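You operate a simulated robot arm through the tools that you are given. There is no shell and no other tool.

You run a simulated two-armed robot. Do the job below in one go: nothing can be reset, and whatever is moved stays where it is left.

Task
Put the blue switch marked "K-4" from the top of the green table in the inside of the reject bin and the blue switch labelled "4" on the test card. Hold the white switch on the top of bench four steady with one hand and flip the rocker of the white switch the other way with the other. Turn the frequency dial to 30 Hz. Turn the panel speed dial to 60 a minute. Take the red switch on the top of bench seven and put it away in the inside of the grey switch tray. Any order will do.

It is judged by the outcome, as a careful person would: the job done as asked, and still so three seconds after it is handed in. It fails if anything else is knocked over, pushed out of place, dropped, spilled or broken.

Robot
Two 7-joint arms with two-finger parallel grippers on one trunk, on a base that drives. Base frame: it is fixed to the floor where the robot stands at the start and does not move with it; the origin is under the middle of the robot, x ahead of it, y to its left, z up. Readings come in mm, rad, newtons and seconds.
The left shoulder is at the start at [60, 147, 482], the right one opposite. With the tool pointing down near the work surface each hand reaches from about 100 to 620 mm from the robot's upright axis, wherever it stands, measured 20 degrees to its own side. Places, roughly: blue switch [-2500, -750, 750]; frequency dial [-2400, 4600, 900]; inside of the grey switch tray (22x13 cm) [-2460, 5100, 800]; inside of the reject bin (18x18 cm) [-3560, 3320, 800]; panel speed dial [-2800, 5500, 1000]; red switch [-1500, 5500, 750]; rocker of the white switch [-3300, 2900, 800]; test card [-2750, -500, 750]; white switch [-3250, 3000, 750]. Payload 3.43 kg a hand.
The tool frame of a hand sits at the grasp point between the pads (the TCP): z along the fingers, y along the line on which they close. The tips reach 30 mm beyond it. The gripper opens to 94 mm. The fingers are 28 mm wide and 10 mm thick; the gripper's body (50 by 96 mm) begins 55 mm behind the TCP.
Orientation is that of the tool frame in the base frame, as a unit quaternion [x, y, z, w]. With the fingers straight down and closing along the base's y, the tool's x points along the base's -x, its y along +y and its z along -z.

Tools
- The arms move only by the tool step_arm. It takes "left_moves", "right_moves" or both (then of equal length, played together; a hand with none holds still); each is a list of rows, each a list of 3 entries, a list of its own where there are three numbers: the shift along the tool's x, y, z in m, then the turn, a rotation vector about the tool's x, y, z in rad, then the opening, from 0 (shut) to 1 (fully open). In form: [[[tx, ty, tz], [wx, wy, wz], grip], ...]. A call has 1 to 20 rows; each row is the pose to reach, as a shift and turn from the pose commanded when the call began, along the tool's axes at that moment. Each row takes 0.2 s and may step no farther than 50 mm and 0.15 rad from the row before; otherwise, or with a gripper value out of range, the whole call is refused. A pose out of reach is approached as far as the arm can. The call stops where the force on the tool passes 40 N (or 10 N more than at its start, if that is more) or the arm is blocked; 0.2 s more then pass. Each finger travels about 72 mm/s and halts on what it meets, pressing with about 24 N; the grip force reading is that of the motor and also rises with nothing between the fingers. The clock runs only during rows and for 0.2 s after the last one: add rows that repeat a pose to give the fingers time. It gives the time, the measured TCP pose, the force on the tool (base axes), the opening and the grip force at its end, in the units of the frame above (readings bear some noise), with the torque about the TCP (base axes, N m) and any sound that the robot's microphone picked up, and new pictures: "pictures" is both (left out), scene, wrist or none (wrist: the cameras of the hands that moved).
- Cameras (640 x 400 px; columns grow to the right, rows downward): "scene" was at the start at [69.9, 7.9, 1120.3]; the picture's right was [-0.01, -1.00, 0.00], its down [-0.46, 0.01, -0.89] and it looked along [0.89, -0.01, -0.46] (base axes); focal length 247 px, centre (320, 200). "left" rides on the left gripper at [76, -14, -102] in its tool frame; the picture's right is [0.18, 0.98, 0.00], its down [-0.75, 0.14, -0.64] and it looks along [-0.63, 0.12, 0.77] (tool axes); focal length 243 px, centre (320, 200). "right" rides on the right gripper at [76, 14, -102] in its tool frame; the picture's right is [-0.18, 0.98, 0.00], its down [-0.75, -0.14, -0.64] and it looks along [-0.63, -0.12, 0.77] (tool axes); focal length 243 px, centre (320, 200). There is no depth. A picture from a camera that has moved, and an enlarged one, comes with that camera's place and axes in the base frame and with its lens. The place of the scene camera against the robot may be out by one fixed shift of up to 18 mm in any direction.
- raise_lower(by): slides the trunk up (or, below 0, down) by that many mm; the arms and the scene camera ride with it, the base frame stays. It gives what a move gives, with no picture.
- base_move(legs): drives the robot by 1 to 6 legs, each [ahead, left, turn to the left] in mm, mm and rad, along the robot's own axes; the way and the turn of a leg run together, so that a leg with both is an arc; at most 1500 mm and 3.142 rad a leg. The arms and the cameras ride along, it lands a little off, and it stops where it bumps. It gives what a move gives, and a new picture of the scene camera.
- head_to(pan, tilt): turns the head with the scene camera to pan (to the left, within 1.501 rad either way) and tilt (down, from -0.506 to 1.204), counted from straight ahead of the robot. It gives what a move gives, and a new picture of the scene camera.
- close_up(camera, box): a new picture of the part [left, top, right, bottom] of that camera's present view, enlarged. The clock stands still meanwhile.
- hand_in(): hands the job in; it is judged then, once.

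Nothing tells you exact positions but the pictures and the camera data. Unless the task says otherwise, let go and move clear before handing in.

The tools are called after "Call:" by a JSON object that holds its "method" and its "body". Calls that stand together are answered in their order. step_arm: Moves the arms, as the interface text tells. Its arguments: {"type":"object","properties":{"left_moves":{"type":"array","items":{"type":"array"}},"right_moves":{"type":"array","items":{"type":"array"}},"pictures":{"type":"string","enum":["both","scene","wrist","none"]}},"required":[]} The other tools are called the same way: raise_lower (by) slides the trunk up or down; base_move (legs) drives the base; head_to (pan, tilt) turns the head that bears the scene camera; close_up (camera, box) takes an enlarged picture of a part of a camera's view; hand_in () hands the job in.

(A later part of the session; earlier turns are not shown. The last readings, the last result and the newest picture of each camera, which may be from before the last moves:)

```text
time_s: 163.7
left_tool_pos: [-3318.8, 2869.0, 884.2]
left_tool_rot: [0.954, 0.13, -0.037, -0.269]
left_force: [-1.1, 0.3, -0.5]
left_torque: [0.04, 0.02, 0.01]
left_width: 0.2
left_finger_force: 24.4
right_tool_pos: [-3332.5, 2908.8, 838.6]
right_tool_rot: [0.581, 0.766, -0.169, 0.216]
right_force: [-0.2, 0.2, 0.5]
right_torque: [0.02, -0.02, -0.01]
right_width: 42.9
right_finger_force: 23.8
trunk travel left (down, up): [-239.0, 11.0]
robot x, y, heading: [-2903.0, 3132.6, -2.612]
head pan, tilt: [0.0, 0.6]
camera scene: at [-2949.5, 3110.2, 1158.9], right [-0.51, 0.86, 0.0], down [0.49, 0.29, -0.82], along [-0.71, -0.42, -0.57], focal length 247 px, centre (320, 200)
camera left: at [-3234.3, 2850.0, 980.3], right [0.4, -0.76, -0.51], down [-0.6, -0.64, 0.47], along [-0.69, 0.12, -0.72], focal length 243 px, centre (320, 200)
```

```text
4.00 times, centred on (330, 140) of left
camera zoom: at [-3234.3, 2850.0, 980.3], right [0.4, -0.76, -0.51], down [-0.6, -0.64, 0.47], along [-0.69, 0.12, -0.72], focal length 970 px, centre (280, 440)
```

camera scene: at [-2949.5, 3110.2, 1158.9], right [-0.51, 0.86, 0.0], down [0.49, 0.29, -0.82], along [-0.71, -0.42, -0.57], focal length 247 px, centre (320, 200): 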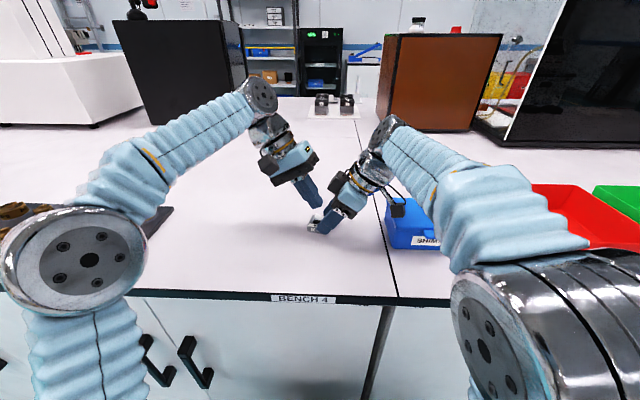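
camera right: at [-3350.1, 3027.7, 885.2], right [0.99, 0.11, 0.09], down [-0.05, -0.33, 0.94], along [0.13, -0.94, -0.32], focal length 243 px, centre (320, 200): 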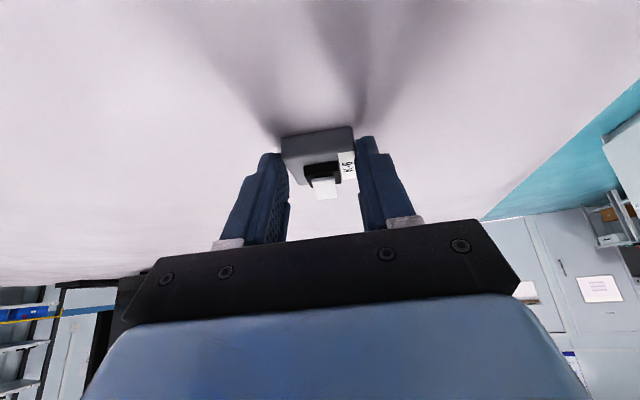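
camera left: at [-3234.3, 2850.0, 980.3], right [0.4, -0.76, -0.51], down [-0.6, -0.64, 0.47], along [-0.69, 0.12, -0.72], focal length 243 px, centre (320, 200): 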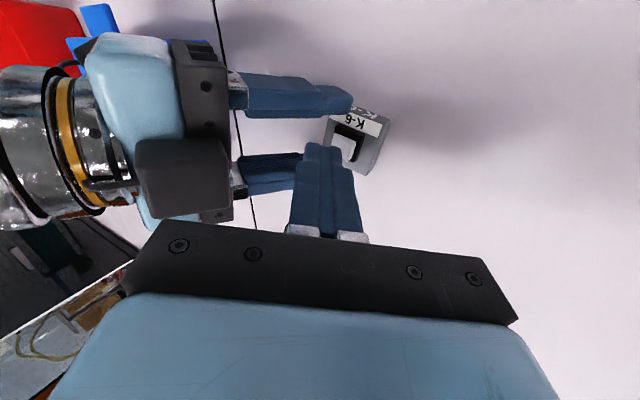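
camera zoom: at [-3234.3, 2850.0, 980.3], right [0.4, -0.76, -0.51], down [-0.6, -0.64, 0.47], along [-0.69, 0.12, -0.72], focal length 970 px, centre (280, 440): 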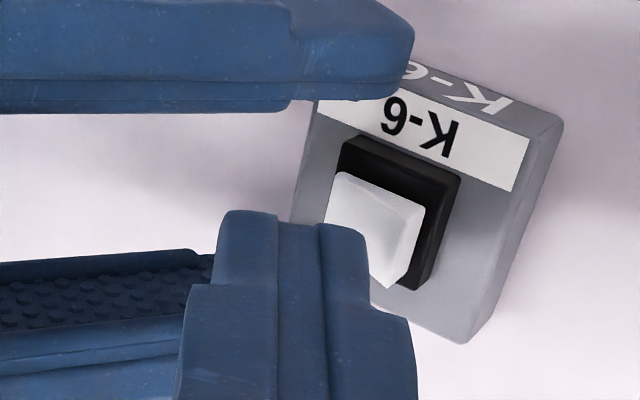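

Triangulating both wrist cameras puts the raised end at z≈831, slightly further right. I'll shift 3.5 mm right and press straight down in small steps while the right hand holds.

Call:
{"method": "step_arm", "body": {"left_moves": [[[-0.001, -0.003, 0.0018], [0, 0, 0], 0], [[-0.002, 0.0002, 0.0069], [0, 0, 0], 0], [[-0.002, 0.0033, 0.012], [0, 0, 0], 0], [[-0.002, 0.0054, 0.0154], [0, 0, 0], 0], [[-0.002, 0.0075, 0.0188], [0, 0, 0], 0], [[-0.002, 0.0075, 0.0188], [0, 0, 0], 0]]}}

Call:
{"method": "close_up", "body": {"camera": "right", "box": [240, 100, 400, 220]}}

Call:
{"method": "close_up", "body": {"camera": "left", "box": [260, 90, 400, 190]}}

```text
time_s: 165.1
left_tool_pos: [-3321.6, 2872.1, 865.2]
left_tool_rot: [0.953, 0.131, -0.036, -0.269]
left_force: [-0.3, 1.0, -0.3]
left_torque: [0.02, -0.01, -0.01]
left_width: 0.0
left_finger_force: 24.1
right_tool_pos: [-3333.1, 2908.1, 837.0]
right_tool_rot: [0.581, 0.767, -0.168, 0.215]
right_force: [-0.7, 0.2, 0.6]
right_torque: [-0.04, -0.01, -0.02]
right_width: 42.9
right_finger_force: 24.0
trunk travel left (down, up): [-239.0, 11.0]
robot x, y, heading: [-2906.8, 3129.7, -2.614]
head pan, tilt: [0.0, 0.6]
camera scene: at [-2949.5, 3110.3, 1158.9], right [-0.51, 0.86, 0.0], down [0.49, 0.29, -0.82], along [-0.71, -0.42, -0.57], focal length 247 px, centre (320, 200)
camera left: at [-3236.0, 2853.4, 960.6], right [0.4, -0.76, -0.51], down [-0.6, -0.64, 0.47], along [-0.69, 0.12, -0.72], focal length 243 px, centre (320, 200)
```

scene: 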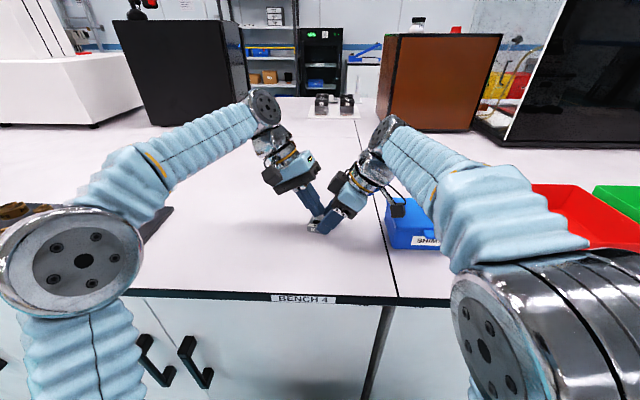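
left: 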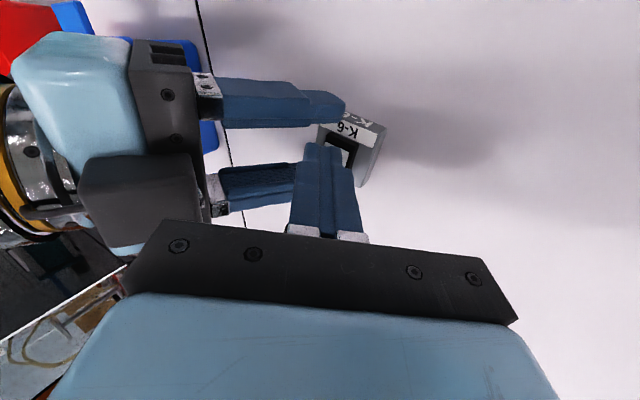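

```text
3.33 times, centred on (320, 160) of right
camera zoom: at [-3350.1, 3027.7, 885.2], right [0.99, 0.11, 0.09], down [-0.05, -0.33, 0.94], along [0.13, -0.94, -0.32], focal length 809 px, centre (320, 333)
```

zoom: 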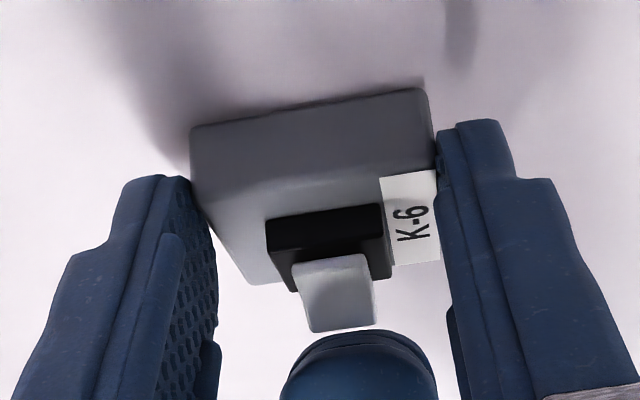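

```text
4.00 times, centred on (330, 140) of left
camera zoom: at [-3236.0, 2853.4, 960.6], right [0.4, -0.76, -0.51], down [-0.6, -0.64, 0.47], along [-0.69, 0.12, -0.72], focal length 970 px, centre (280, 440)
```

zoom: 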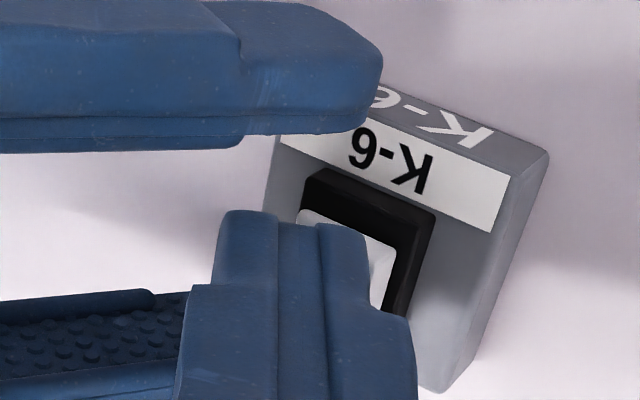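

The fingertip is just above the raised rocker end. I'll press down in small steps.

Call:
{"method": "step_arm", "body": {"left_moves": [[[0, 0.0008, 0.0013], [0, 0, 0], 0], [[0, 0.0016, 0.0026], [0, 0, 0], 0], [[0, 0.0024, 0.0038], [0, 0, 0], 0], [[0, 0.0031, 0.0051], [0, 0, 0], 0], [[0, 0.0039, 0.0064], [0, 0, 0], 0], [[0, 0.0047, 0.0077], [0, 0, 0], 0]], "pictures": "none"}}

Call:
{"method": "close_up", "body": {"camera": "right", "box": [240, 100, 400, 220]}}

```text
time_s: 166.5
left_tool_pos: [-3321.7, 2872.1, 858.8]
left_tool_rot: [0.953, 0.13, -0.038, -0.27]
left_force: [0.8, -2.2, 23.1]
left_torque: [0.1, 0.07, 0.01]
left_width: 0.0
left_finger_force: 23.6
right_tool_pos: [-3332.6, 2908.4, 838.7]
right_tool_rot: [0.582, 0.766, -0.167, 0.215]
right_force: [-3.5, -0.4, -8.0]
right_torque: [0.22, 0.13, -0.05]
right_width: 42.5
right_finger_force: 24.5
trunk travel left (down, up): [-239.0, 11.0]
robot x, y, heading: [-2905.2, 3130.5, -2.61]
head pan, tilt: [0.0, 0.6]
```

```text
3.33 times, centred on (320, 160) of right
camera zoom: at [-3350.0, 3028.0, 885.3], right [0.99, 0.11, 0.09], down [-0.05, -0.33, 0.94], along [0.13, -0.94, -0.32], focal length 809 px, centre (320, 333)
```

zoom: 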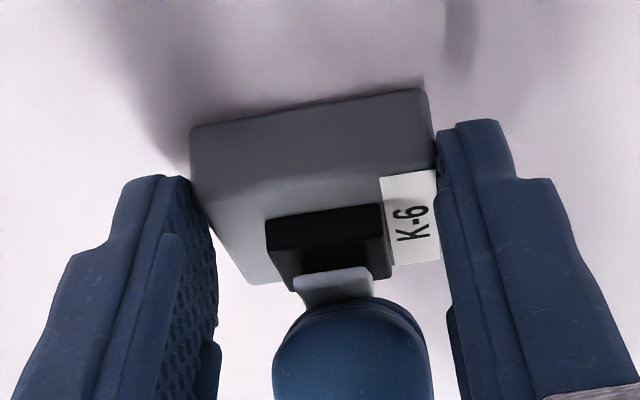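

Force reached 23 N and the rocker seems to have tilted. I'll lift the left finger and check.

Call:
{"method": "step_arm", "body": {"left_moves": [[[0, -0.0047, -0.0077], [0, 0, 0], 0], [[0, -0.01, -0.0164], [0, 0, 0], 0], [[0, -0.015, -0.03], [0, 0, 0], 0], [[0, -0.015, -0.06], [0, 0, 0], 0]], "pictures": "wrist"}}

Call:
{"method": "close_up", "body": {"camera": "right", "box": [240, 100, 400, 220]}}

Call:
{"method": "close_up", "body": {"camera": "scene", "box": [290, 200, 350, 245]}}

```text
time_s: 167.5
left_tool_pos: [-3316.1, 2854.7, 916.6]
left_tool_rot: [0.954, 0.13, -0.035, -0.269]
left_force: [-0.2, 0.6, -0.2]
left_torque: [-0.01, 0.01, -0.02]
left_width: 0.3
left_finger_force: 24.2
right_tool_pos: [-3333.0, 2909.1, 838.6]
right_tool_rot: [0.581, 0.767, -0.168, 0.215]
right_force: [0.1, 0.5, 1.0]
right_torque: [0.0, 0.01, 0.02]
right_width: 42.9
right_finger_force: 24.7
trunk travel left (down, up): [-239.0, 11.0]
robot x, y, heading: [-2907.3, 3131.9, -2.618]
head pan, tilt: [0.0, 0.6]
camera left: at [-3231.4, 2835.3, 1011.7], right [0.4, -0.76, -0.51], down [-0.6, -0.64, 0.47], along [-0.69, 0.12, -0.72], focal length 243 px, centre (320, 200)
```

left: 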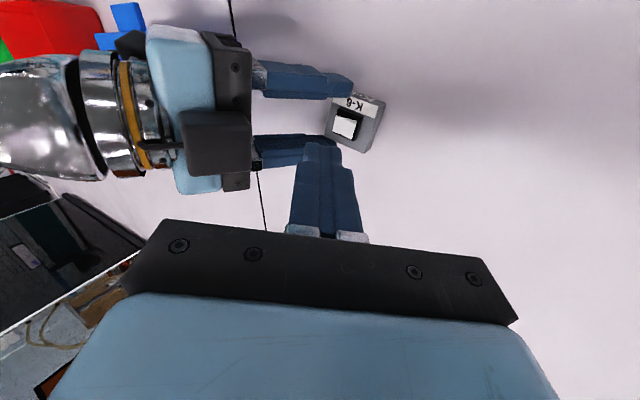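

```text
3.33 times, centred on (320, 160) of right
camera zoom: at [-3350.1, 3027.7, 885.2], right [0.99, 0.11, 0.09], down [-0.05, -0.33, 0.94], along [0.13, -0.94, -0.32], focal length 809 px, centre (320, 333)
```

zoom: 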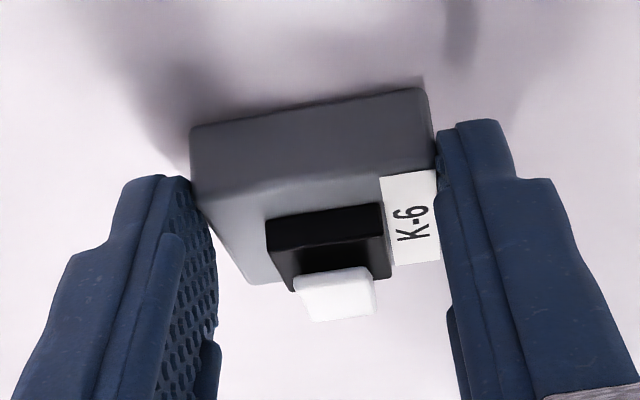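

```text
8.89 times, centred on (320, 222) of scene
camera zoom: at [-2949.5, 3110.3, 1158.9], right [-0.51, 0.86, 0.0], down [0.49, 0.29, -0.82], along [-0.71, -0.42, -0.57], focal length 2196 px, centre (320, 0)
```

zoom: 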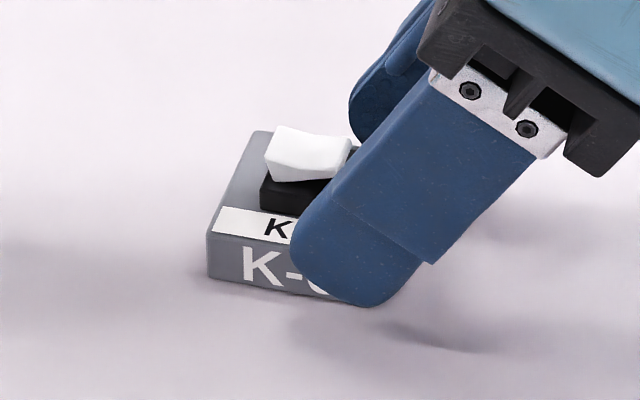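

The rocker looks flipped. I'll verify through the left wrist camera before releasing.

Call:
{"method": "close_up", "body": {"camera": "left", "box": [310, 80, 400, 160]}}

Call:
{"method": "close_up", "body": {"camera": "scene", "box": [304, 206, 334, 230]}}

```text
5.00 times, centred on (355, 120) of left
camera zoom: at [-3231.4, 2835.3, 1011.7], right [0.4, -0.76, -0.51], down [-0.6, -0.64, 0.47], along [-0.69, 0.12, -0.72], focal length 1213 px, centre (145, 600)
```

zoom: 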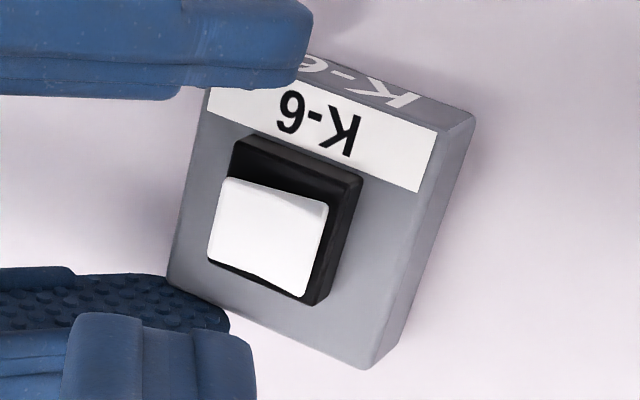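

```text
16.00 times, centred on (319, 218) of scene
camera zoom: at [-2949.5, 3110.3, 1158.9], right [-0.51, 0.86, 0.0], down [0.49, 0.29, -0.82], along [-0.71, -0.42, -0.57], focal length 3953 px, centre (336, -88)
```

zoom: 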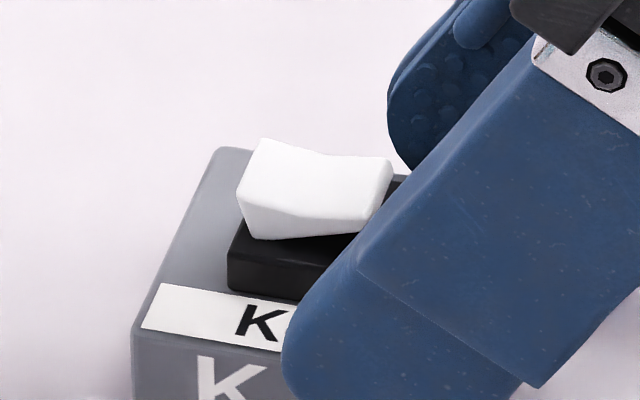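

The left end is now down and the right end up, so the rocker is flipped. I'll move the left hand clear, then open the right hand gently and lift it straight up.

Call:
{"method": "step_arm", "body": {"left_moves": [[[0, 0.01, -0.03], [0, 0, 0], 0], [[0, 0.03, -0.05], [0, 0, 0], 0], [[0, 0.06, -0.06], [0, 0, 0], 0], [[0, 0.09, -0.07], [0, 0, 0], 0]], "pictures": "none"}}

Call:
{"method": "step_arm", "body": {"right_moves": [[[0, 0, 0], [0, 0, 0], 0.48], [[0, 0, 0], [0, 0, 0], 0.55], [[0, 0, 0], [0, 0, 0], 0.7], [[0, 0, 0], [0, 0, 0], 0.8], [[-0.01, 0, -0.017], [0, 0, 0], 0.8], [[-0.026, 0, -0.043], [0, 0, 0], 0.8], [[-0.047, 0, -0.077], [0, 0, 0], 0.8], [[-0.06, 0, -0.1], [0, 0, 0], 0.8]]}}

Call:
{"method": "close_up", "body": {"camera": "scene", "box": [290, 200, 350, 245]}}

```text
time_s: 168.5
left_tool_pos: [-3284.3, 2745.8, 927.8]
left_tool_rot: [0.953, 0.131, -0.037, -0.27]
left_force: [0.2, -0.4, 0.0]
left_torque: [0.02, 0.0, 0.01]
left_width: 0.1
left_finger_force: 24.2
right_tool_pos: [-3332.9, 2909.0, 837.5]
right_tool_rot: [0.581, 0.766, -0.168, 0.216]
right_force: [0.0, 0.3, -0.7]
right_torque: [0.02, 0.03, 0.01]
right_width: 43.1
right_finger_force: 24.1
trunk travel left (down, up): [-239.0, 11.0]
robot x, y, heading: [-2905.3, 3132.8, -2.61]
head pan, tilt: [0.0, 0.6]
```

```text
time_s: 170.3
left_tool_pos: [-3284.8, 2745.6, 927.2]
left_tool_rot: [0.954, 0.13, -0.037, -0.268]
left_force: [-0.5, -1.0, 0.2]
left_torque: [-0.02, 0.01, -0.02]
left_width: 0.0
left_finger_force: 24.1
right_tool_pos: [-3332.8, 2910.1, 955.1]
right_tool_rot: [0.582, 0.766, -0.168, 0.215]
right_force: [-0.5, 0.7, -0.1]
right_torque: [0.0, -0.01, 0.03]
right_width: 75.3
right_finger_force: 0.1
trunk travel left (down, up): [-239.0, 11.0]
robot x, y, heading: [-2905.5, 3134.5, -2.614]
head pan, tilt: [0.0, 0.6]
camera scene: at [-2949.5, 3110.2, 1158.9], right [-0.51, 0.86, 0.0], down [0.49, 0.29, -0.82], along [-0.71, -0.42, -0.57], focal length 247 px, centre (320, 200)
camera right: at [-3349.5, 3028.4, 1002.5], right [0.99, 0.11, 0.09], down [-0.05, -0.33, 0.94], along [0.13, -0.94, -0.32], focal length 243 px, centre (320, 200)
```

scene: 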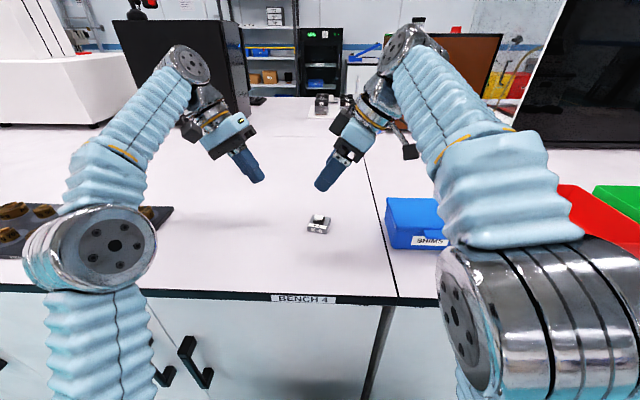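
right: 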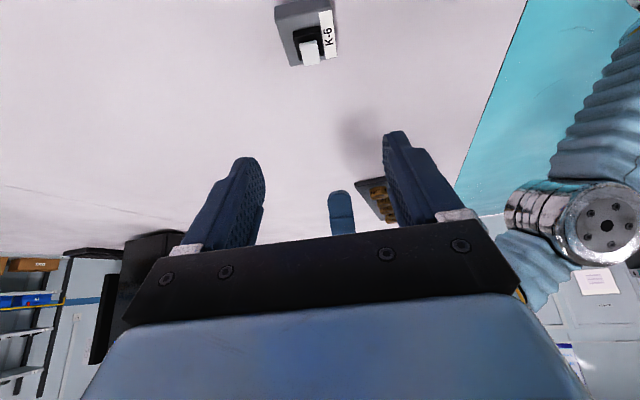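

```text
8.89 times, centred on (320, 222) of scene
camera zoom: at [-2949.5, 3110.2, 1158.9], right [-0.51, 0.86, 0.0], down [0.49, 0.29, -0.82], along [-0.71, -0.42, -0.57], focal length 2196 px, centre (320, 0)
```

zoom: 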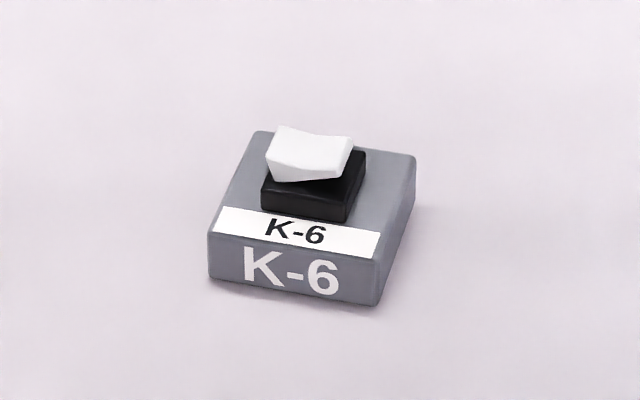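

The rocker is flipped with its right end raised, and the switch has stayed put. I'll bring both hands upright again, then look for the remaining items to the north-east.

Call:
{"method": "step_arm", "body": {"left_moves": [[[0, 0.0, -0.01], [-0.14, 0, 0], 0], [[0, 0.0, -0.02], [-0.28, 0, 0], 0.2], [[0, 0.0, -0.03], [-0.42, 0, 0], 0.4], [[0, 0.0, -0.03], [-0.55, 0, 0], 0.5]], "right_moves": [[[-0.005, 0, -0.01], [0, 0.14, 0], 0.8], [[-0.005, 0, -0.01], [0, 0.28, 0], 0.7], [[-0.005, 0, -0.01], [0, 0.42, 0], 0.6], [[-0.005, 0, -0.01], [0, 0.55, 0], 0.5]], "pictures": "none"}}

Call:
{"method": "base_move", "body": {"legs": [[-230, 0, 0]]}}

```text
time_s: 171.3
left_tool_pos: [-3235.0, 2759.4, 980.8]
left_tool_rot: [0.989, 0.137, -0.043, -0.019]
left_force: [-0.7, 0.2, 0.9]
left_torque: [-0.02, 0.03, 0.0]
left_width: 47.0
left_finger_force: 0.2
left hand out of reach, approached as far as the arm can: row 1, 2, 3, 4
right_tool_pos: [-3332.7, 2918.2, 946.4]
right_tool_rot: [0.606, 0.796, -0.006, -0.001]
right_force: [1.5, 0.4, -0.5]
right_torque: [0.02, 0.01, -0.02]
right_width: 46.8
right_finger_force: 0.0
right hand out of reach, approached as far as the arm can: row 3, 4
trunk travel left (down, up): [-239.0, 11.0]
robot x, y, heading: [-2907.8, 3130.6, -2.618]
head pan, tilt: [0.0, 0.6]
```

```text
time_s: 173.0
left_tool_pos: [-3044.0, 2874.3, 980.0]
left_tool_rot: [0.99, 0.134, -0.042, -0.021]
left_force: [0.2, 0.0, 0.4]
left_torque: [-0.03, -0.02, 0.01]
left_width: 47.0
left_finger_force: 0.1
right_tool_pos: [-3139.1, 3033.6, 945.8]
right_tool_rot: [0.607, 0.795, -0.006, 0.0]
right_force: [-0.2, 0.3, -0.1]
right_torque: [0.01, -0.02, 0.05]
right_width: 47.0
right_finger_force: 0.1
trunk travel left (down, up): [-239.0, 11.0]
robot x, y, heading: [-2709.7, 3245.8, -2.617]
head pan, tilt: [0.0, 0.6]
camera scene: at [-2754.8, 3224.1, 1158.9], right [-0.5, 0.86, 0.0], down [0.49, 0.28, -0.82], along [-0.71, -0.41, -0.57], focal length 247 px, centre (320, 200)
```

scene: 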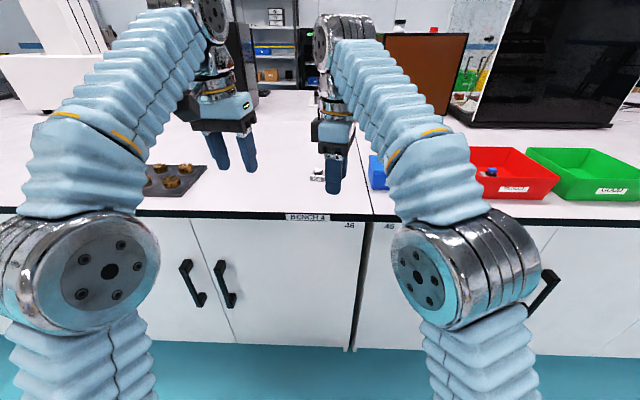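

I'll fold both hands back into a compact upright carrying pose.

Call:
{"method": "step_arm", "body": {"left_moves": [[[0.018, -0.004, 0], [0, 0, -0.026], 0.5], [[0.036, -0.007, 0], [0, 0, -0.051], 0.5], [[0.053, -0.011, 0], [0, 0, -0.077], 0.5], [[0.071, -0.014, 0], [0, 0, -0.102], 0.5], [[0.089, -0.018, 0], [0, 0, -0.128], 0.5], [[0.107, -0.022, 0], [0, 0, -0.154], 0.5], [[0.125, -0.025, 0], [0, 0, -0.179], 0.5], [[0.142, -0.029, 0], [0, 0, -0.205], 0.5], [[0.16, -0.032, 0], [0, 0, -0.23], 0.5], [[0.178, -0.036, 0], [0, 0, -0.256], 0.5]], "right_moves": [[[0.017, 0.011, 0], [0, 0, 0.131], 0.5], [[0.034, 0.021, 0], [0, 0, 0.262], 0.5], [[0.052, 0.032, 0], [0, 0, 0.394], 0.5], [[0.069, 0.043, 0], [0, 0, 0.525], 0.5], [[0.086, 0.054, 0], [0, 0, 0.656], 0.5], [[0.103, 0.064, 0], [0, 0, 0.787], 0.5], [[0.12, 0.075, 0], [0, 0, 0.918], 0.5], [[0.138, 0.086, 0], [0, 0, 1.05], 0.5], [[0.155, 0.097, 0], [0, 0, 1.181], 0.5], [[0.172, 0.1075, 0], [0, 0, 1.312], 0.5]], "pictures": "none"}}

Call:
{"method": "head_to", "body": {"pan": -1.45, "tilt": 0.15}}

```text
time_s: 175.2
left_tool_pos: [-2882.7, 2957.9, 967.5]
left_tool_rot: [0.964, 0.261, -0.039, -0.026]
left_force: [0.7, -0.2, 0.0]
left_torque: [0.01, -0.01, 0.01]
left_width: 46.8
left_finger_force: 0.1
right_tool_pos: [-3081.4, 3227.0, 944.7]
right_tool_rot: [0.966, 0.258, -0.005, 0.003]
right_force: [0.9, -0.9, -0.8]
right_torque: [0.02, 0.02, 0.03]
right_width: 46.8
right_finger_force: 0.0
trunk travel left (down, up): [-239.0, 11.0]
robot x, y, heading: [-2714.6, 3246.9, -2.615]
head pan, tilt: [0.0, 0.6]
```

```text
time_s: 176.7
left_tool_pos: [-2883.2, 2957.9, 966.6]
left_tool_rot: [0.965, 0.26, -0.039, -0.025]
left_force: [0.7, 0.7, -0.5]
left_torque: [-0.02, -0.02, 0.0]
left_width: 46.9
left_finger_force: 0.1
right_tool_pos: [-3080.8, 3225.8, 944.3]
right_tool_rot: [0.965, 0.26, -0.004, 0.003]
right_force: [0.6, -1.0, 0.7]
right_torque: [-0.02, 0.01, 0.04]
right_width: 46.9
right_finger_force: 0.1
trunk travel left (down, up): [-239.0, 11.0]
robot x, y, heading: [-2714.1, 3246.6, -2.615]
head pan, tilt: [-1.45, 0.15]
camera scene: at [-2734.0, 3342.6, 1200.4], right [0.8, 0.6, 0.0], down [0.09, -0.12, -0.99], along [-0.6, 0.79, -0.15], focal length 247 px, centre (320, 200)
```

scene: 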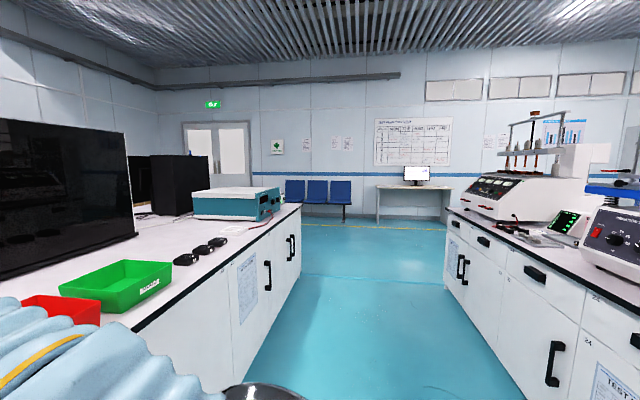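

On the right-hand bench I can see the instruments with dials. I'll turn and drive up the aisle to the first one, at about (-2400, 4600).

Call:
{"method": "base_move", "body": {"legs": [[-60, 0, 0], [0, 0, -1.588], [850, 0, 0], [0, 0, -1.57]]}}

Call:
{"method": "head_to", "body": {"pan": 0.0, "tilt": 0.3}}

```text
time_s: 189.7
left_tool_pos: [-2890.9, 4334.3, 967.3]
left_tool_rot: [-0.24, 0.97, -0.026, 0.039]
left_force: [0.6, -0.2, -0.2]
left_torque: [-0.02, 0.0, -0.03]
left_width: 47.3
left_finger_force: 0.1
right_tool_pos: [-2701.5, 4058.9, 945.1]
right_tool_rot: [-0.241, 0.97, 0.002, 0.005]
right_force: [-0.8, 0.0, 0.0]
right_torque: [0.02, -0.01, 0.01]
right_width: 46.9
right_finger_force: 0.1
trunk travel left (down, up): [-239.0, 11.0]
robot x, y, heading: [-3070.3, 4052.6, 0.491]
head pan, tilt: [-1.45, 0.15]
camera scene: at [-3036.0, 3973.2, 1200.4], right [-0.82, -0.57, 0.0], down [-0.09, 0.12, -0.99], along [0.57, -0.81, -0.15], focal length 247 px, centre (320, 200)
```

scene: 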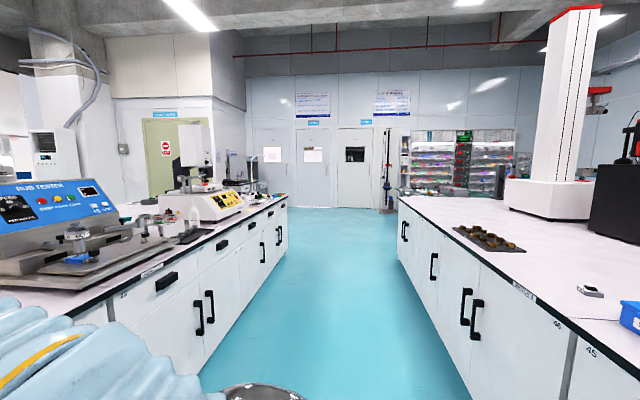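

```text
time_s: 191.2
left_tool_pos: [-2889.6, 4333.9, 967.5]
left_tool_rot: [-0.242, 0.969, -0.026, 0.039]
left_force: [-0.1, 0.3, 1.1]
left_torque: [0.02, 0.01, -0.03]
left_width: 46.9
left_finger_force: 0.1
right_tool_pos: [-2702.6, 4058.4, 944.3]
right_tool_rot: [-0.241, 0.97, 0.003, 0.004]
right_force: [-0.4, -0.3, 0.1]
right_torque: [-0.02, 0.01, -0.01]
right_width: 47.1
right_finger_force: 0.1
trunk travel left (down, up): [-239.0, 11.0]
robot x, y, heading: [-3070.6, 4053.0, 0.492]
head pan, tilt: [0.0, 0.3]
camera scene: at [-3006.5, 4093.0, 1186.4], right [0.47, -0.88, 0.0], down [-0.26, -0.14, -0.96], along [0.84, 0.45, -0.3], focal length 247 px, centre (320, 200)
```

scene: 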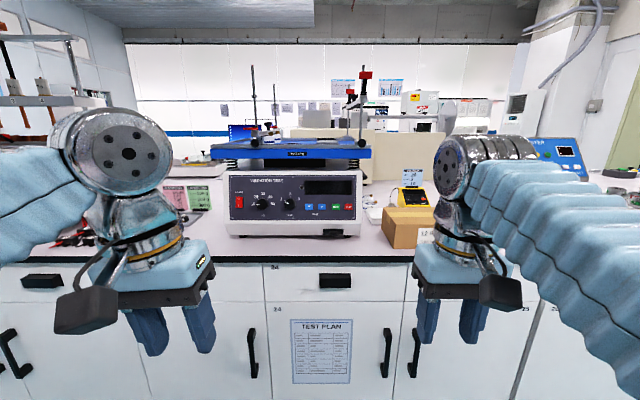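

A vibration device with a control panel is directly ahead. I'll zoom in on its panel.

Call:
{"method": "close_up", "body": {"camera": "scene", "box": [222, 168, 366, 240]}}

```text
4.44 times, centred on (294, 204) of scene
camera zoom: at [-3006.5, 4093.0, 1186.4], right [0.47, -0.88, 0.0], down [-0.26, -0.14, -0.96], along [0.84, 0.45, -0.3], focal length 1098 px, centre (436, 182)
```

zoom: 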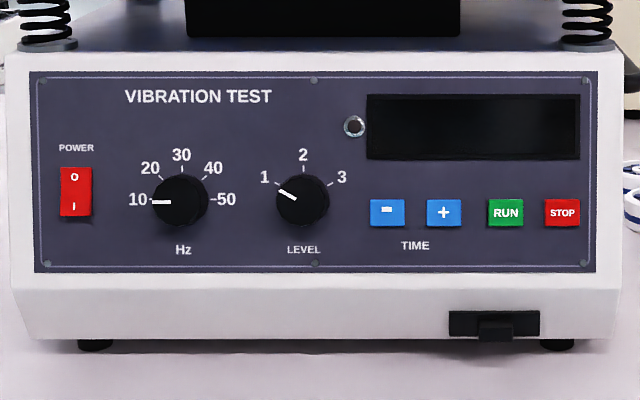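

The Hz dial points to 10 and 30 is straight up, so it needs a 90° clockwise turn. It's ahead and slightly left of me. I'll drive closer to use the left hand.

Call:
{"method": "base_move", "body": {"legs": [[380, 0, 0]]}}

Call:
{"method": "close_up", "body": {"camera": "scene", "box": [100, 140, 420, 340]}}

```text
time_s: 193.6
left_tool_pos: [-2555.4, 4510.4, 967.2]
left_tool_rot: [-0.239, 0.97, -0.027, 0.039]
left_force: [0.8, -0.1, -0.8]
left_torque: [-0.06, -0.01, -0.02]
left_width: 46.8
left_finger_force: 0.0
right_tool_pos: [-2368.4, 4233.0, 943.2]
right_tool_rot: [-0.239, 0.971, 0.002, 0.005]
right_force: [-0.5, 0.1, -0.8]
right_torque: [0.02, 0.0, -0.01]
right_width: 46.8
right_finger_force: 0.0
trunk travel left (down, up): [-239.0, 11.0]
robot x, y, heading: [-2736.8, 4231.1, 0.486]
head pan, tilt: [0.0, 0.3]
camera scene: at [-2673.0, 4269.2, 1186.4], right [0.47, -0.88, 0.0], down [-0.26, -0.14, -0.96], along [0.85, 0.45, -0.3], focal length 247 px, centre (320, 200)
```

scene: 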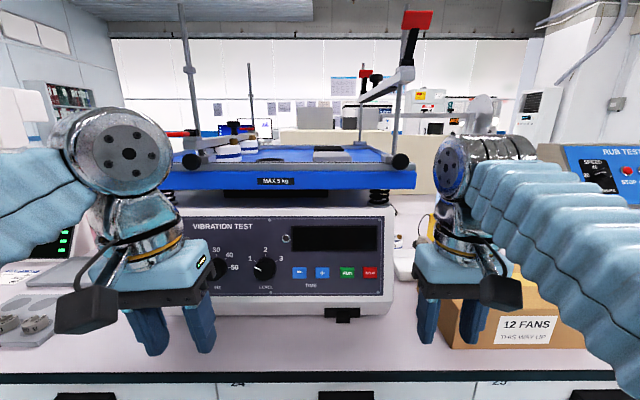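

```text
2.00 times, centred on (260, 240) of scene
camera zoom: at [-2673.0, 4269.2, 1186.4], right [0.47, -0.88, 0.0], down [-0.26, -0.14, -0.96], along [0.85, 0.45, -0.3], focal length 494 px, centre (440, 120)
```

zoom: 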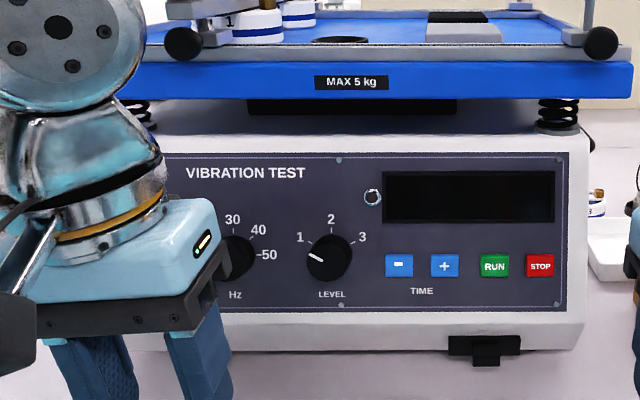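

Triangulating two views puts the Hz dial at about f=451, l=190, z=940 on a vertical panel. I'll straighten the left hand and pitch it forward so that its fingers point at the panel, staying short of it.

Call:
{"method": "step_arm", "body": {"left_moves": [[[0, 0, 0], [-0.071, 0.063, 0], 0.7], [[0, 0, 0], [-0.071, 0.063, 0], 0.7]], "pictures": "none"}}

Call:
{"method": "step_arm", "body": {"left_moves": [[[-0.005, 0.003, 0.002], [0, -0.1428, 0], 0.7], [[-0.012, 0.005, 0.004], [0, -0.2856, 0], 0.7], [[-0.02, 0.008, 0.007], [0, -0.4284, 0], 0.7], [[-0.028, 0.01, 0.01], [0, -0.5712, 0], 0.7], [[-0.037, 0.013, 0.012], [0, -0.714, 0], 0.7], [[-0.046, 0.015, 0.015], [0, -0.8568, 0], 0.7], [[-0.055, 0.018, 0.017], [0, -0.9996, 0], 0.7], [[-0.064, 0.02, 0.02], [0, -1.1424, 0], 0.7], [[-0.073, 0.023, 0.022], [0, -1.2852, 0], 0.7], [[-0.082, 0.026, 0.025], [0, -1.428, 0], 0.7], [[-0.09, 0.028, 0.027], [0, -1.5708, 0], 0.7], [[-0.09, 0.028, 0.027], [0, -1.5708, 0], 0.7]]}}

```text
time_s: 194.2
left_tool_pos: [-2554.9, 4510.4, 966.8]
left_tool_rot: [-0.24, 0.971, 0.001, 0.0]
left_force: [0.0, 1.0, -0.3]
left_torque: [0.02, 0.0, -0.02]
left_width: 65.7
left_finger_force: 0.1
right_tool_pos: [-2368.5, 4233.1, 943.7]
right_tool_rot: [-0.239, 0.971, 0.003, 0.005]
right_force: [0.3, -0.7, -0.5]
right_torque: [0.01, -0.01, 0.05]
right_width: 46.8
right_finger_force: 0.1
trunk travel left (down, up): [-239.0, 11.0]
robot x, y, heading: [-2735.0, 4230.6, 0.486]
head pan, tilt: [0.0, 0.3]
```

```text
time_s: 196.8
left_tool_pos: [-2486.8, 4577.9, 939.4]
left_tool_rot: [-0.169, 0.686, 0.171, 0.687]
left_force: [0.2, -0.2, 0.8]
left_torque: [0.0, -0.02, -0.02]
left_width: 65.8
left_finger_force: 0.0
right_tool_pos: [-2367.7, 4232.9, 945.0]
right_tool_rot: [-0.239, 0.971, 0.004, 0.004]
right_force: [0.7, -0.1, 0.4]
right_torque: [0.01, 0.0, -0.02]
right_width: 46.9
right_finger_force: 0.1
trunk travel left (down, up): [-239.0, 11.0]
robot x, y, heading: [-2738.0, 4230.0, 0.483]
head pan, tilt: [0.0, 0.3]
camera scene: at [-2672.8, 4269.2, 1186.4], right [0.47, -0.88, 0.0], down [-0.26, -0.14, -0.96], along [0.85, 0.45, -0.3], focal length 247 px, centre (320, 200)
camera left: at [-2571.4, 4517.1, 864.4], right [-0.46, 0.87, -0.18], down [-0.63, -0.18, 0.75], along [0.62, 0.46, 0.63], focal length 243 px, centre (320, 200)
```

scene: 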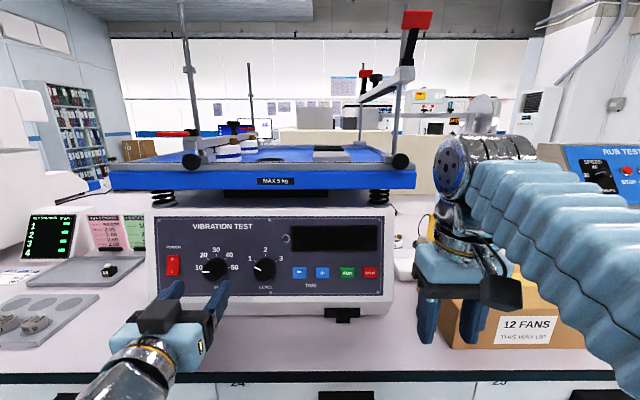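
left: 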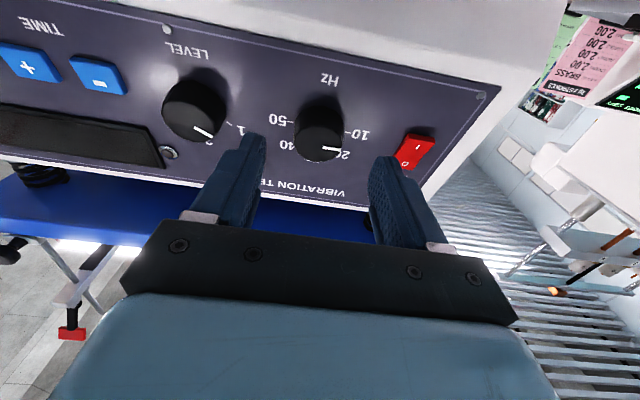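

The left hand now points at the panel with the Hz knob between the fingers. I'll zoom in to centre on the knob.

Call:
{"method": "close_up", "body": {"camera": "left", "box": [240, 80, 400, 180]}}

Call:
{"method": "close_up", "body": {"camera": "scene", "box": [140, 210, 300, 330]}}

```text
4.00 times, centred on (320, 130) of left
camera zoom: at [-2571.4, 4517.1, 864.4], right [-0.46, 0.87, -0.18], down [-0.63, -0.18, 0.75], along [0.62, 0.46, 0.63], focal length 970 px, centre (320, 480)
```

zoom: 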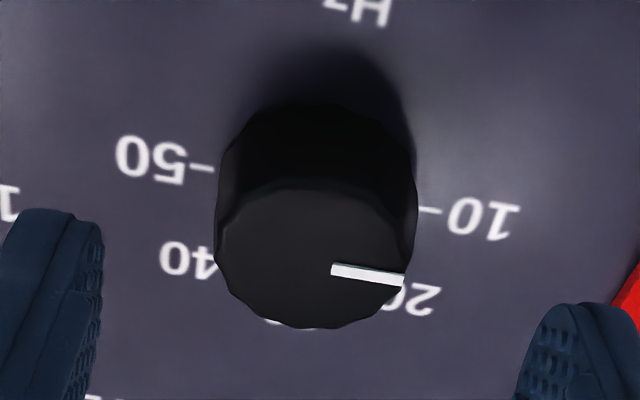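

```text
3.33 times, centred on (220, 270) of scene
camera zoom: at [-2672.8, 4269.2, 1186.4], right [0.47, -0.88, 0.0], down [-0.26, -0.14, -0.96], along [0.85, 0.45, -0.3], focal length 824 px, centre (653, -33)
```

zoom: 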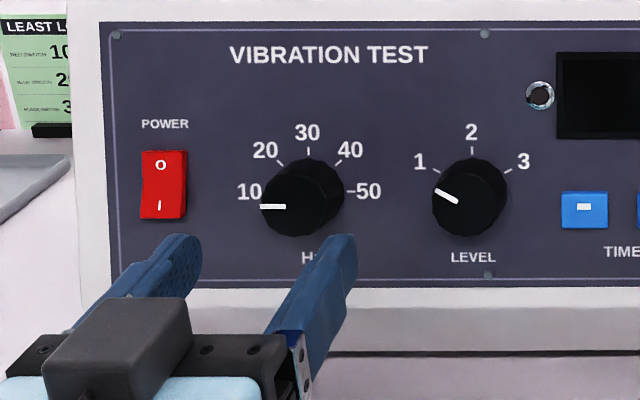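

The knob centre is 9 mm above the TCP. I'll raise the hand, pre-roll it by -45° so the 90° turn is centred, and advance around the knob.

Call:
{"method": "step_arm", "body": {"left_moves": [[[-0.002, 0, 0], [0, 0, -0.131], 0.7], [[-0.004, 0, 0], [0, 0, -0.262], 0.7], [[-0.006, 0, 0], [0, 0, -0.393], 0.7], [[-0.008, 0, 0], [0, 0, -0.524], 0.7], [[-0.009, 0.001, 0], [0, 0, -0.654], 0.7], [[-0.009, 0.001, 0], [0, 0, -0.785], 0.7], [[-0.009, 0.001, 0.01], [0, 0, -0.785], 0.7], [[-0.009, 0.001, 0.02], [0, 0, -0.785], 0.7], [[-0.009, 0.001, 0.02], [0, 0, -0.785], 0.7]]}}

Call:
{"method": "close_up", "body": {"camera": "left", "box": [200, 80, 440, 230]}}

Call:
{"method": "close_up", "body": {"camera": "scene", "box": [140, 210, 300, 330]}}

```text
time_s: 198.8
left_tool_pos: [-2471.3, 4587.0, 948.7]
left_tool_rot: [-0.42, 0.569, -0.105, 0.699]
left_force: [-1.5, 0.6, 0.8]
left_torque: [0.0, 0.01, -0.01]
left_width: 65.6
left_finger_force: 0.0
right_tool_pos: [-2368.1, 4232.9, 943.8]
right_tool_rot: [-0.238, 0.971, 0.002, 0.005]
right_force: [-0.8, -0.4, -0.4]
right_torque: [0.03, 0.0, 0.05]
right_width: 46.9
right_finger_force: 0.1
trunk travel left (down, up): [-239.0, 11.0]
robot x, y, heading: [-2736.5, 4233.7, 0.488]
head pan, tilt: [0.0, 0.3]
camera scene: at [-2672.9, 4269.3, 1186.4], right [0.47, -0.88, 0.0], down [-0.26, -0.14, -0.96], along [0.85, 0.45, -0.3], focal length 247 px, centre (320, 200)
camera left: at [-2532.2, 4483.0, 905.3], right [-0.26, 0.5, -0.82], down [-0.86, 0.26, 0.43], along [0.43, 0.83, 0.36], focal length 243 px, centre (320, 200)
```

scene: 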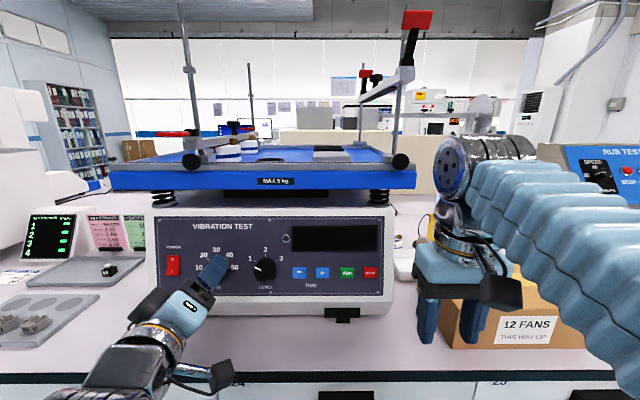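
left: 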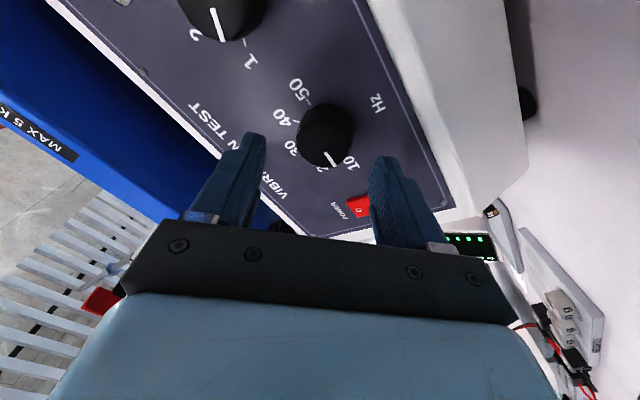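

```text
2.67 times, centred on (320, 155) of left
camera zoom: at [-2532.2, 4483.0, 905.3], right [-0.26, 0.5, -0.82], down [-0.86, 0.26, 0.43], along [0.43, 0.83, 0.36], focal length 647 px, centre (320, 320)
```

zoom: 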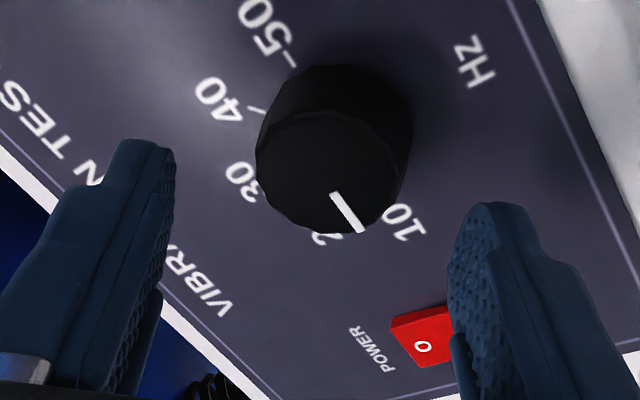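

```text
3.33 times, centred on (220, 270) of scene
camera zoom: at [-2672.9, 4269.3, 1186.4], right [0.47, -0.88, 0.0], down [-0.26, -0.14, -0.96], along [0.85, 0.45, -0.3], focal length 824 px, centre (653, -33)
```

zoom: 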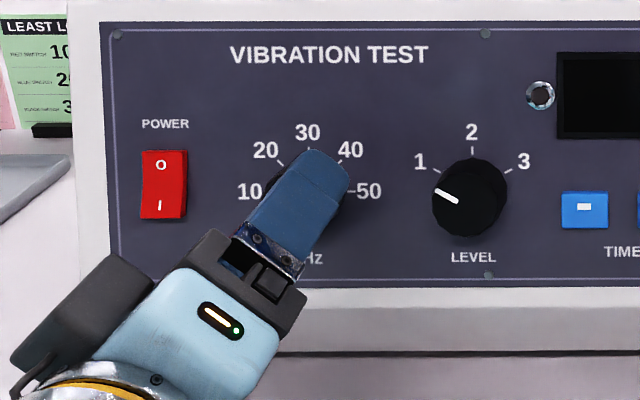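

The knob is centred to within 3 mm. I'll correct this and advance the fingers over it.

Call:
{"method": "step_arm", "body": {"left_moves": [[[0, 0.003, 0.006], [0, 0, 0], 0.7], [[0, 0.003, 0.014], [0, 0, 0], 0.7], [[0, 0.003, 0.022], [0, 0, 0], 0.7], [[0, 0.003, 0.028], [0, 0, 0], 0.7], [[0, 0.003, 0.032], [0, 0, 0], 0.7], [[0, 0.003, 0.032], [0, 0, 0], 0.7]]}}

Call:
{"method": "close_up", "body": {"camera": "left", "box": [200, 80, 440, 230]}}

```text
time_s: 199.8
left_tool_pos: [-2451.6, 4600.0, 947.1]
left_tool_rot: [-0.419, 0.57, -0.105, 0.699]
left_force: [-28.5, -13.9, 2.6]
left_torque: [-0.49, 1.12, 0.69]
left_width: 65.3
left_finger_force: 0.1
right_tool_pos: [-2371.3, 4231.1, 945.8]
right_tool_rot: [-0.241, 0.971, 0.004, 0.006]
right_force: [-0.2, -0.3, 0.0]
right_torque: [0.0, -0.01, 0.02]
right_width: 46.9
right_finger_force: 0.0
trunk travel left (down, up): [-239.0, 11.0]
robot x, y, heading: [-2740.4, 4229.7, 0.487]
head pan, tilt: [0.0, 0.3]
stopped in row 5 (left hand): the force on the tool passed its limit at 48 N (the readings are from after the stop); the commanded pose is now the measured one
camera scene: at [-2676.3, 4267.5, 1186.7], right [0.47, -0.88, 0.0], down [-0.26, -0.14, -0.96], along [0.85, 0.45, -0.29], focal length 247 px, centre (320, 200)
camera left: at [-2512.5, 4495.7, 903.7], right [-0.27, 0.5, -0.82], down [-0.86, 0.26, 0.43], along [0.43, 0.83, 0.36], focal length 243 px, centre (320, 200)
```

scene: 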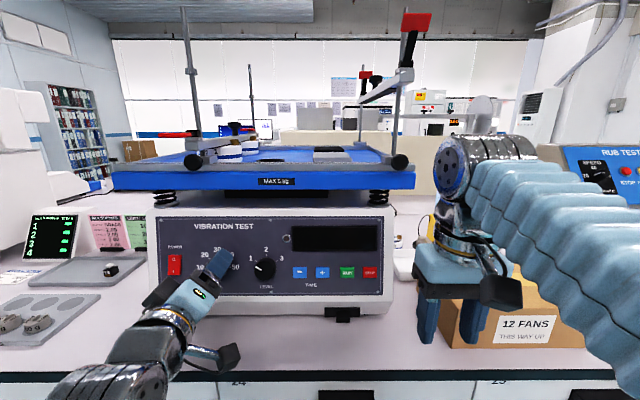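
left: 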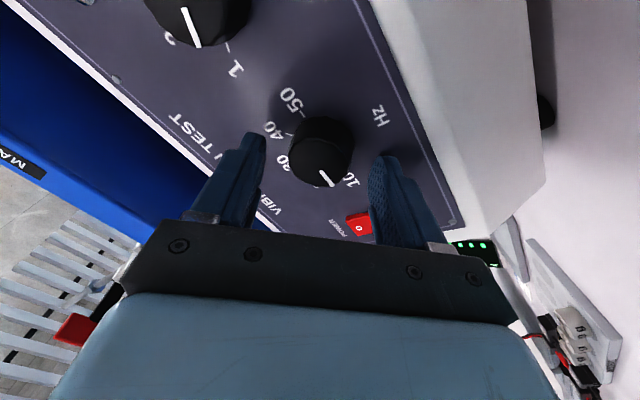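

```text
2.67 times, centred on (320, 155) of left
camera zoom: at [-2512.5, 4495.7, 903.7], right [-0.27, 0.5, -0.82], down [-0.86, 0.26, 0.43], along [0.43, 0.83, 0.36], focal length 647 px, centre (320, 320)
```

zoom: 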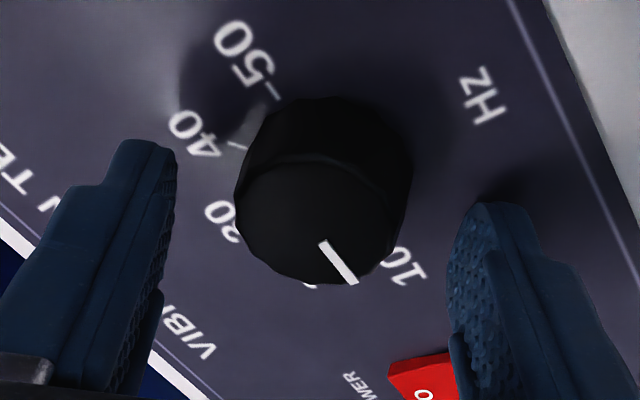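

The fingertips touched the panel. I'll back off 2 mm and close on the knob.

Call:
{"method": "step_arm", "body": {"left_moves": [[[0, 0, -0.003], [0, 0, 0], 0.7], [[0, 0, -0.003], [0, 0, 0], 0.55], [[0, 0, -0.003], [0, 0, 0], 0.45], [[0, 0, -0.003], [0, 0, 0], 0.35], [[0, 0, -0.003], [0, 0, 0], 0.25], [[0, 0, -0.003], [0, 0, 0], 0.25]]}}

Call:
{"method": "close_up", "body": {"camera": "left", "box": [200, 80, 440, 230]}}

Call:
{"method": "close_up", "body": {"camera": "scene", "box": [140, 210, 300, 330]}}

```text
time_s: 201.2
left_tool_pos: [-2450.4, 4599.3, 946.0]
left_tool_rot: [-0.419, 0.571, -0.106, 0.698]
left_force: [7.3, -1.9, 5.7]
left_torque: [-0.22, 0.46, 0.04]
left_width: 38.5
left_finger_force: 45.0
right_tool_pos: [-2368.6, 4232.2, 944.9]
right_tool_rot: [-0.239, 0.971, 0.003, 0.005]
right_force: [0.1, 0.5, 0.6]
right_torque: [0.01, 0.0, -0.02]
right_width: 47.2
right_finger_force: 0.1
trunk travel left (down, up): [-239.0, 11.0]
robot x, y, heading: [-2735.4, 4230.7, 0.482]
head pan, tilt: [0.0, 0.3]
camera scene: at [-2672.5, 4268.7, 1186.5], right [0.47, -0.88, 0.0], down [-0.26, -0.14, -0.96], along [0.84, 0.45, -0.3], focal length 247 px, centre (320, 200)
camera left: at [-2511.7, 4495.1, 903.1], right [-0.27, 0.5, -0.82], down [-0.86, 0.26, 0.44], along [0.43, 0.83, 0.36], focal length 243 px, centre (320, 200)
```

scene: 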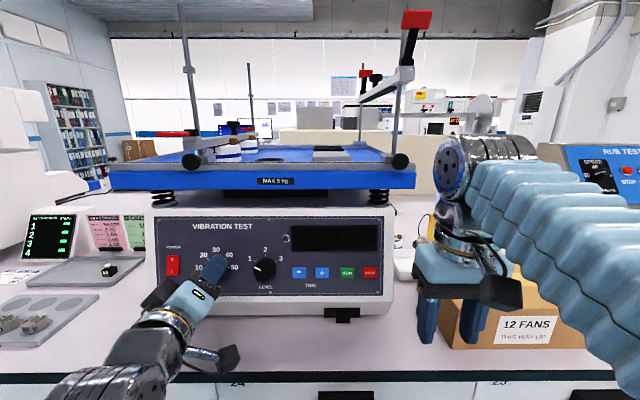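
left: 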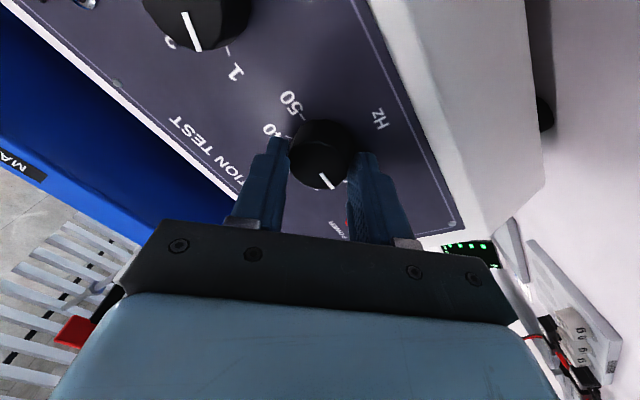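

```text
2.67 times, centred on (320, 155) of left
camera zoom: at [-2511.7, 4495.1, 903.1], right [-0.27, 0.5, -0.82], down [-0.86, 0.26, 0.44], along [0.43, 0.83, 0.36], focal length 647 px, centre (320, 320)
```

zoom: 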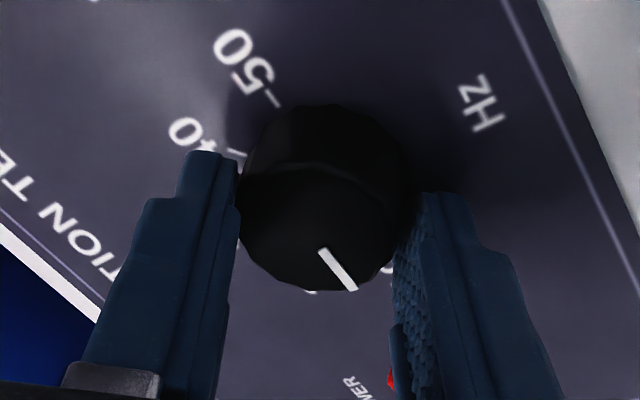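

```text
3.33 times, centred on (220, 270) of scene
camera zoom: at [-2672.5, 4268.7, 1186.5], right [0.47, -0.88, 0.0], down [-0.26, -0.14, -0.96], along [0.84, 0.45, -0.3], focal length 824 px, centre (653, -33)
```

zoom: 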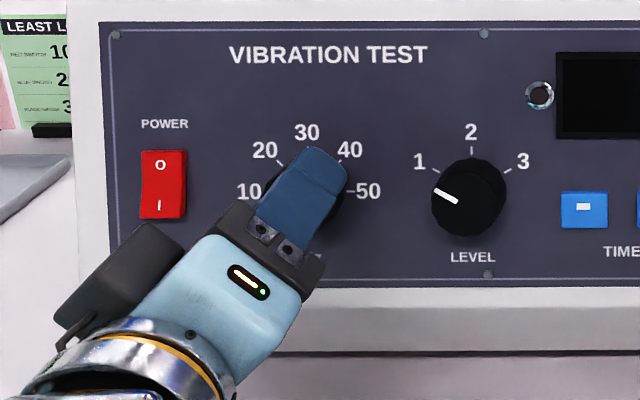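

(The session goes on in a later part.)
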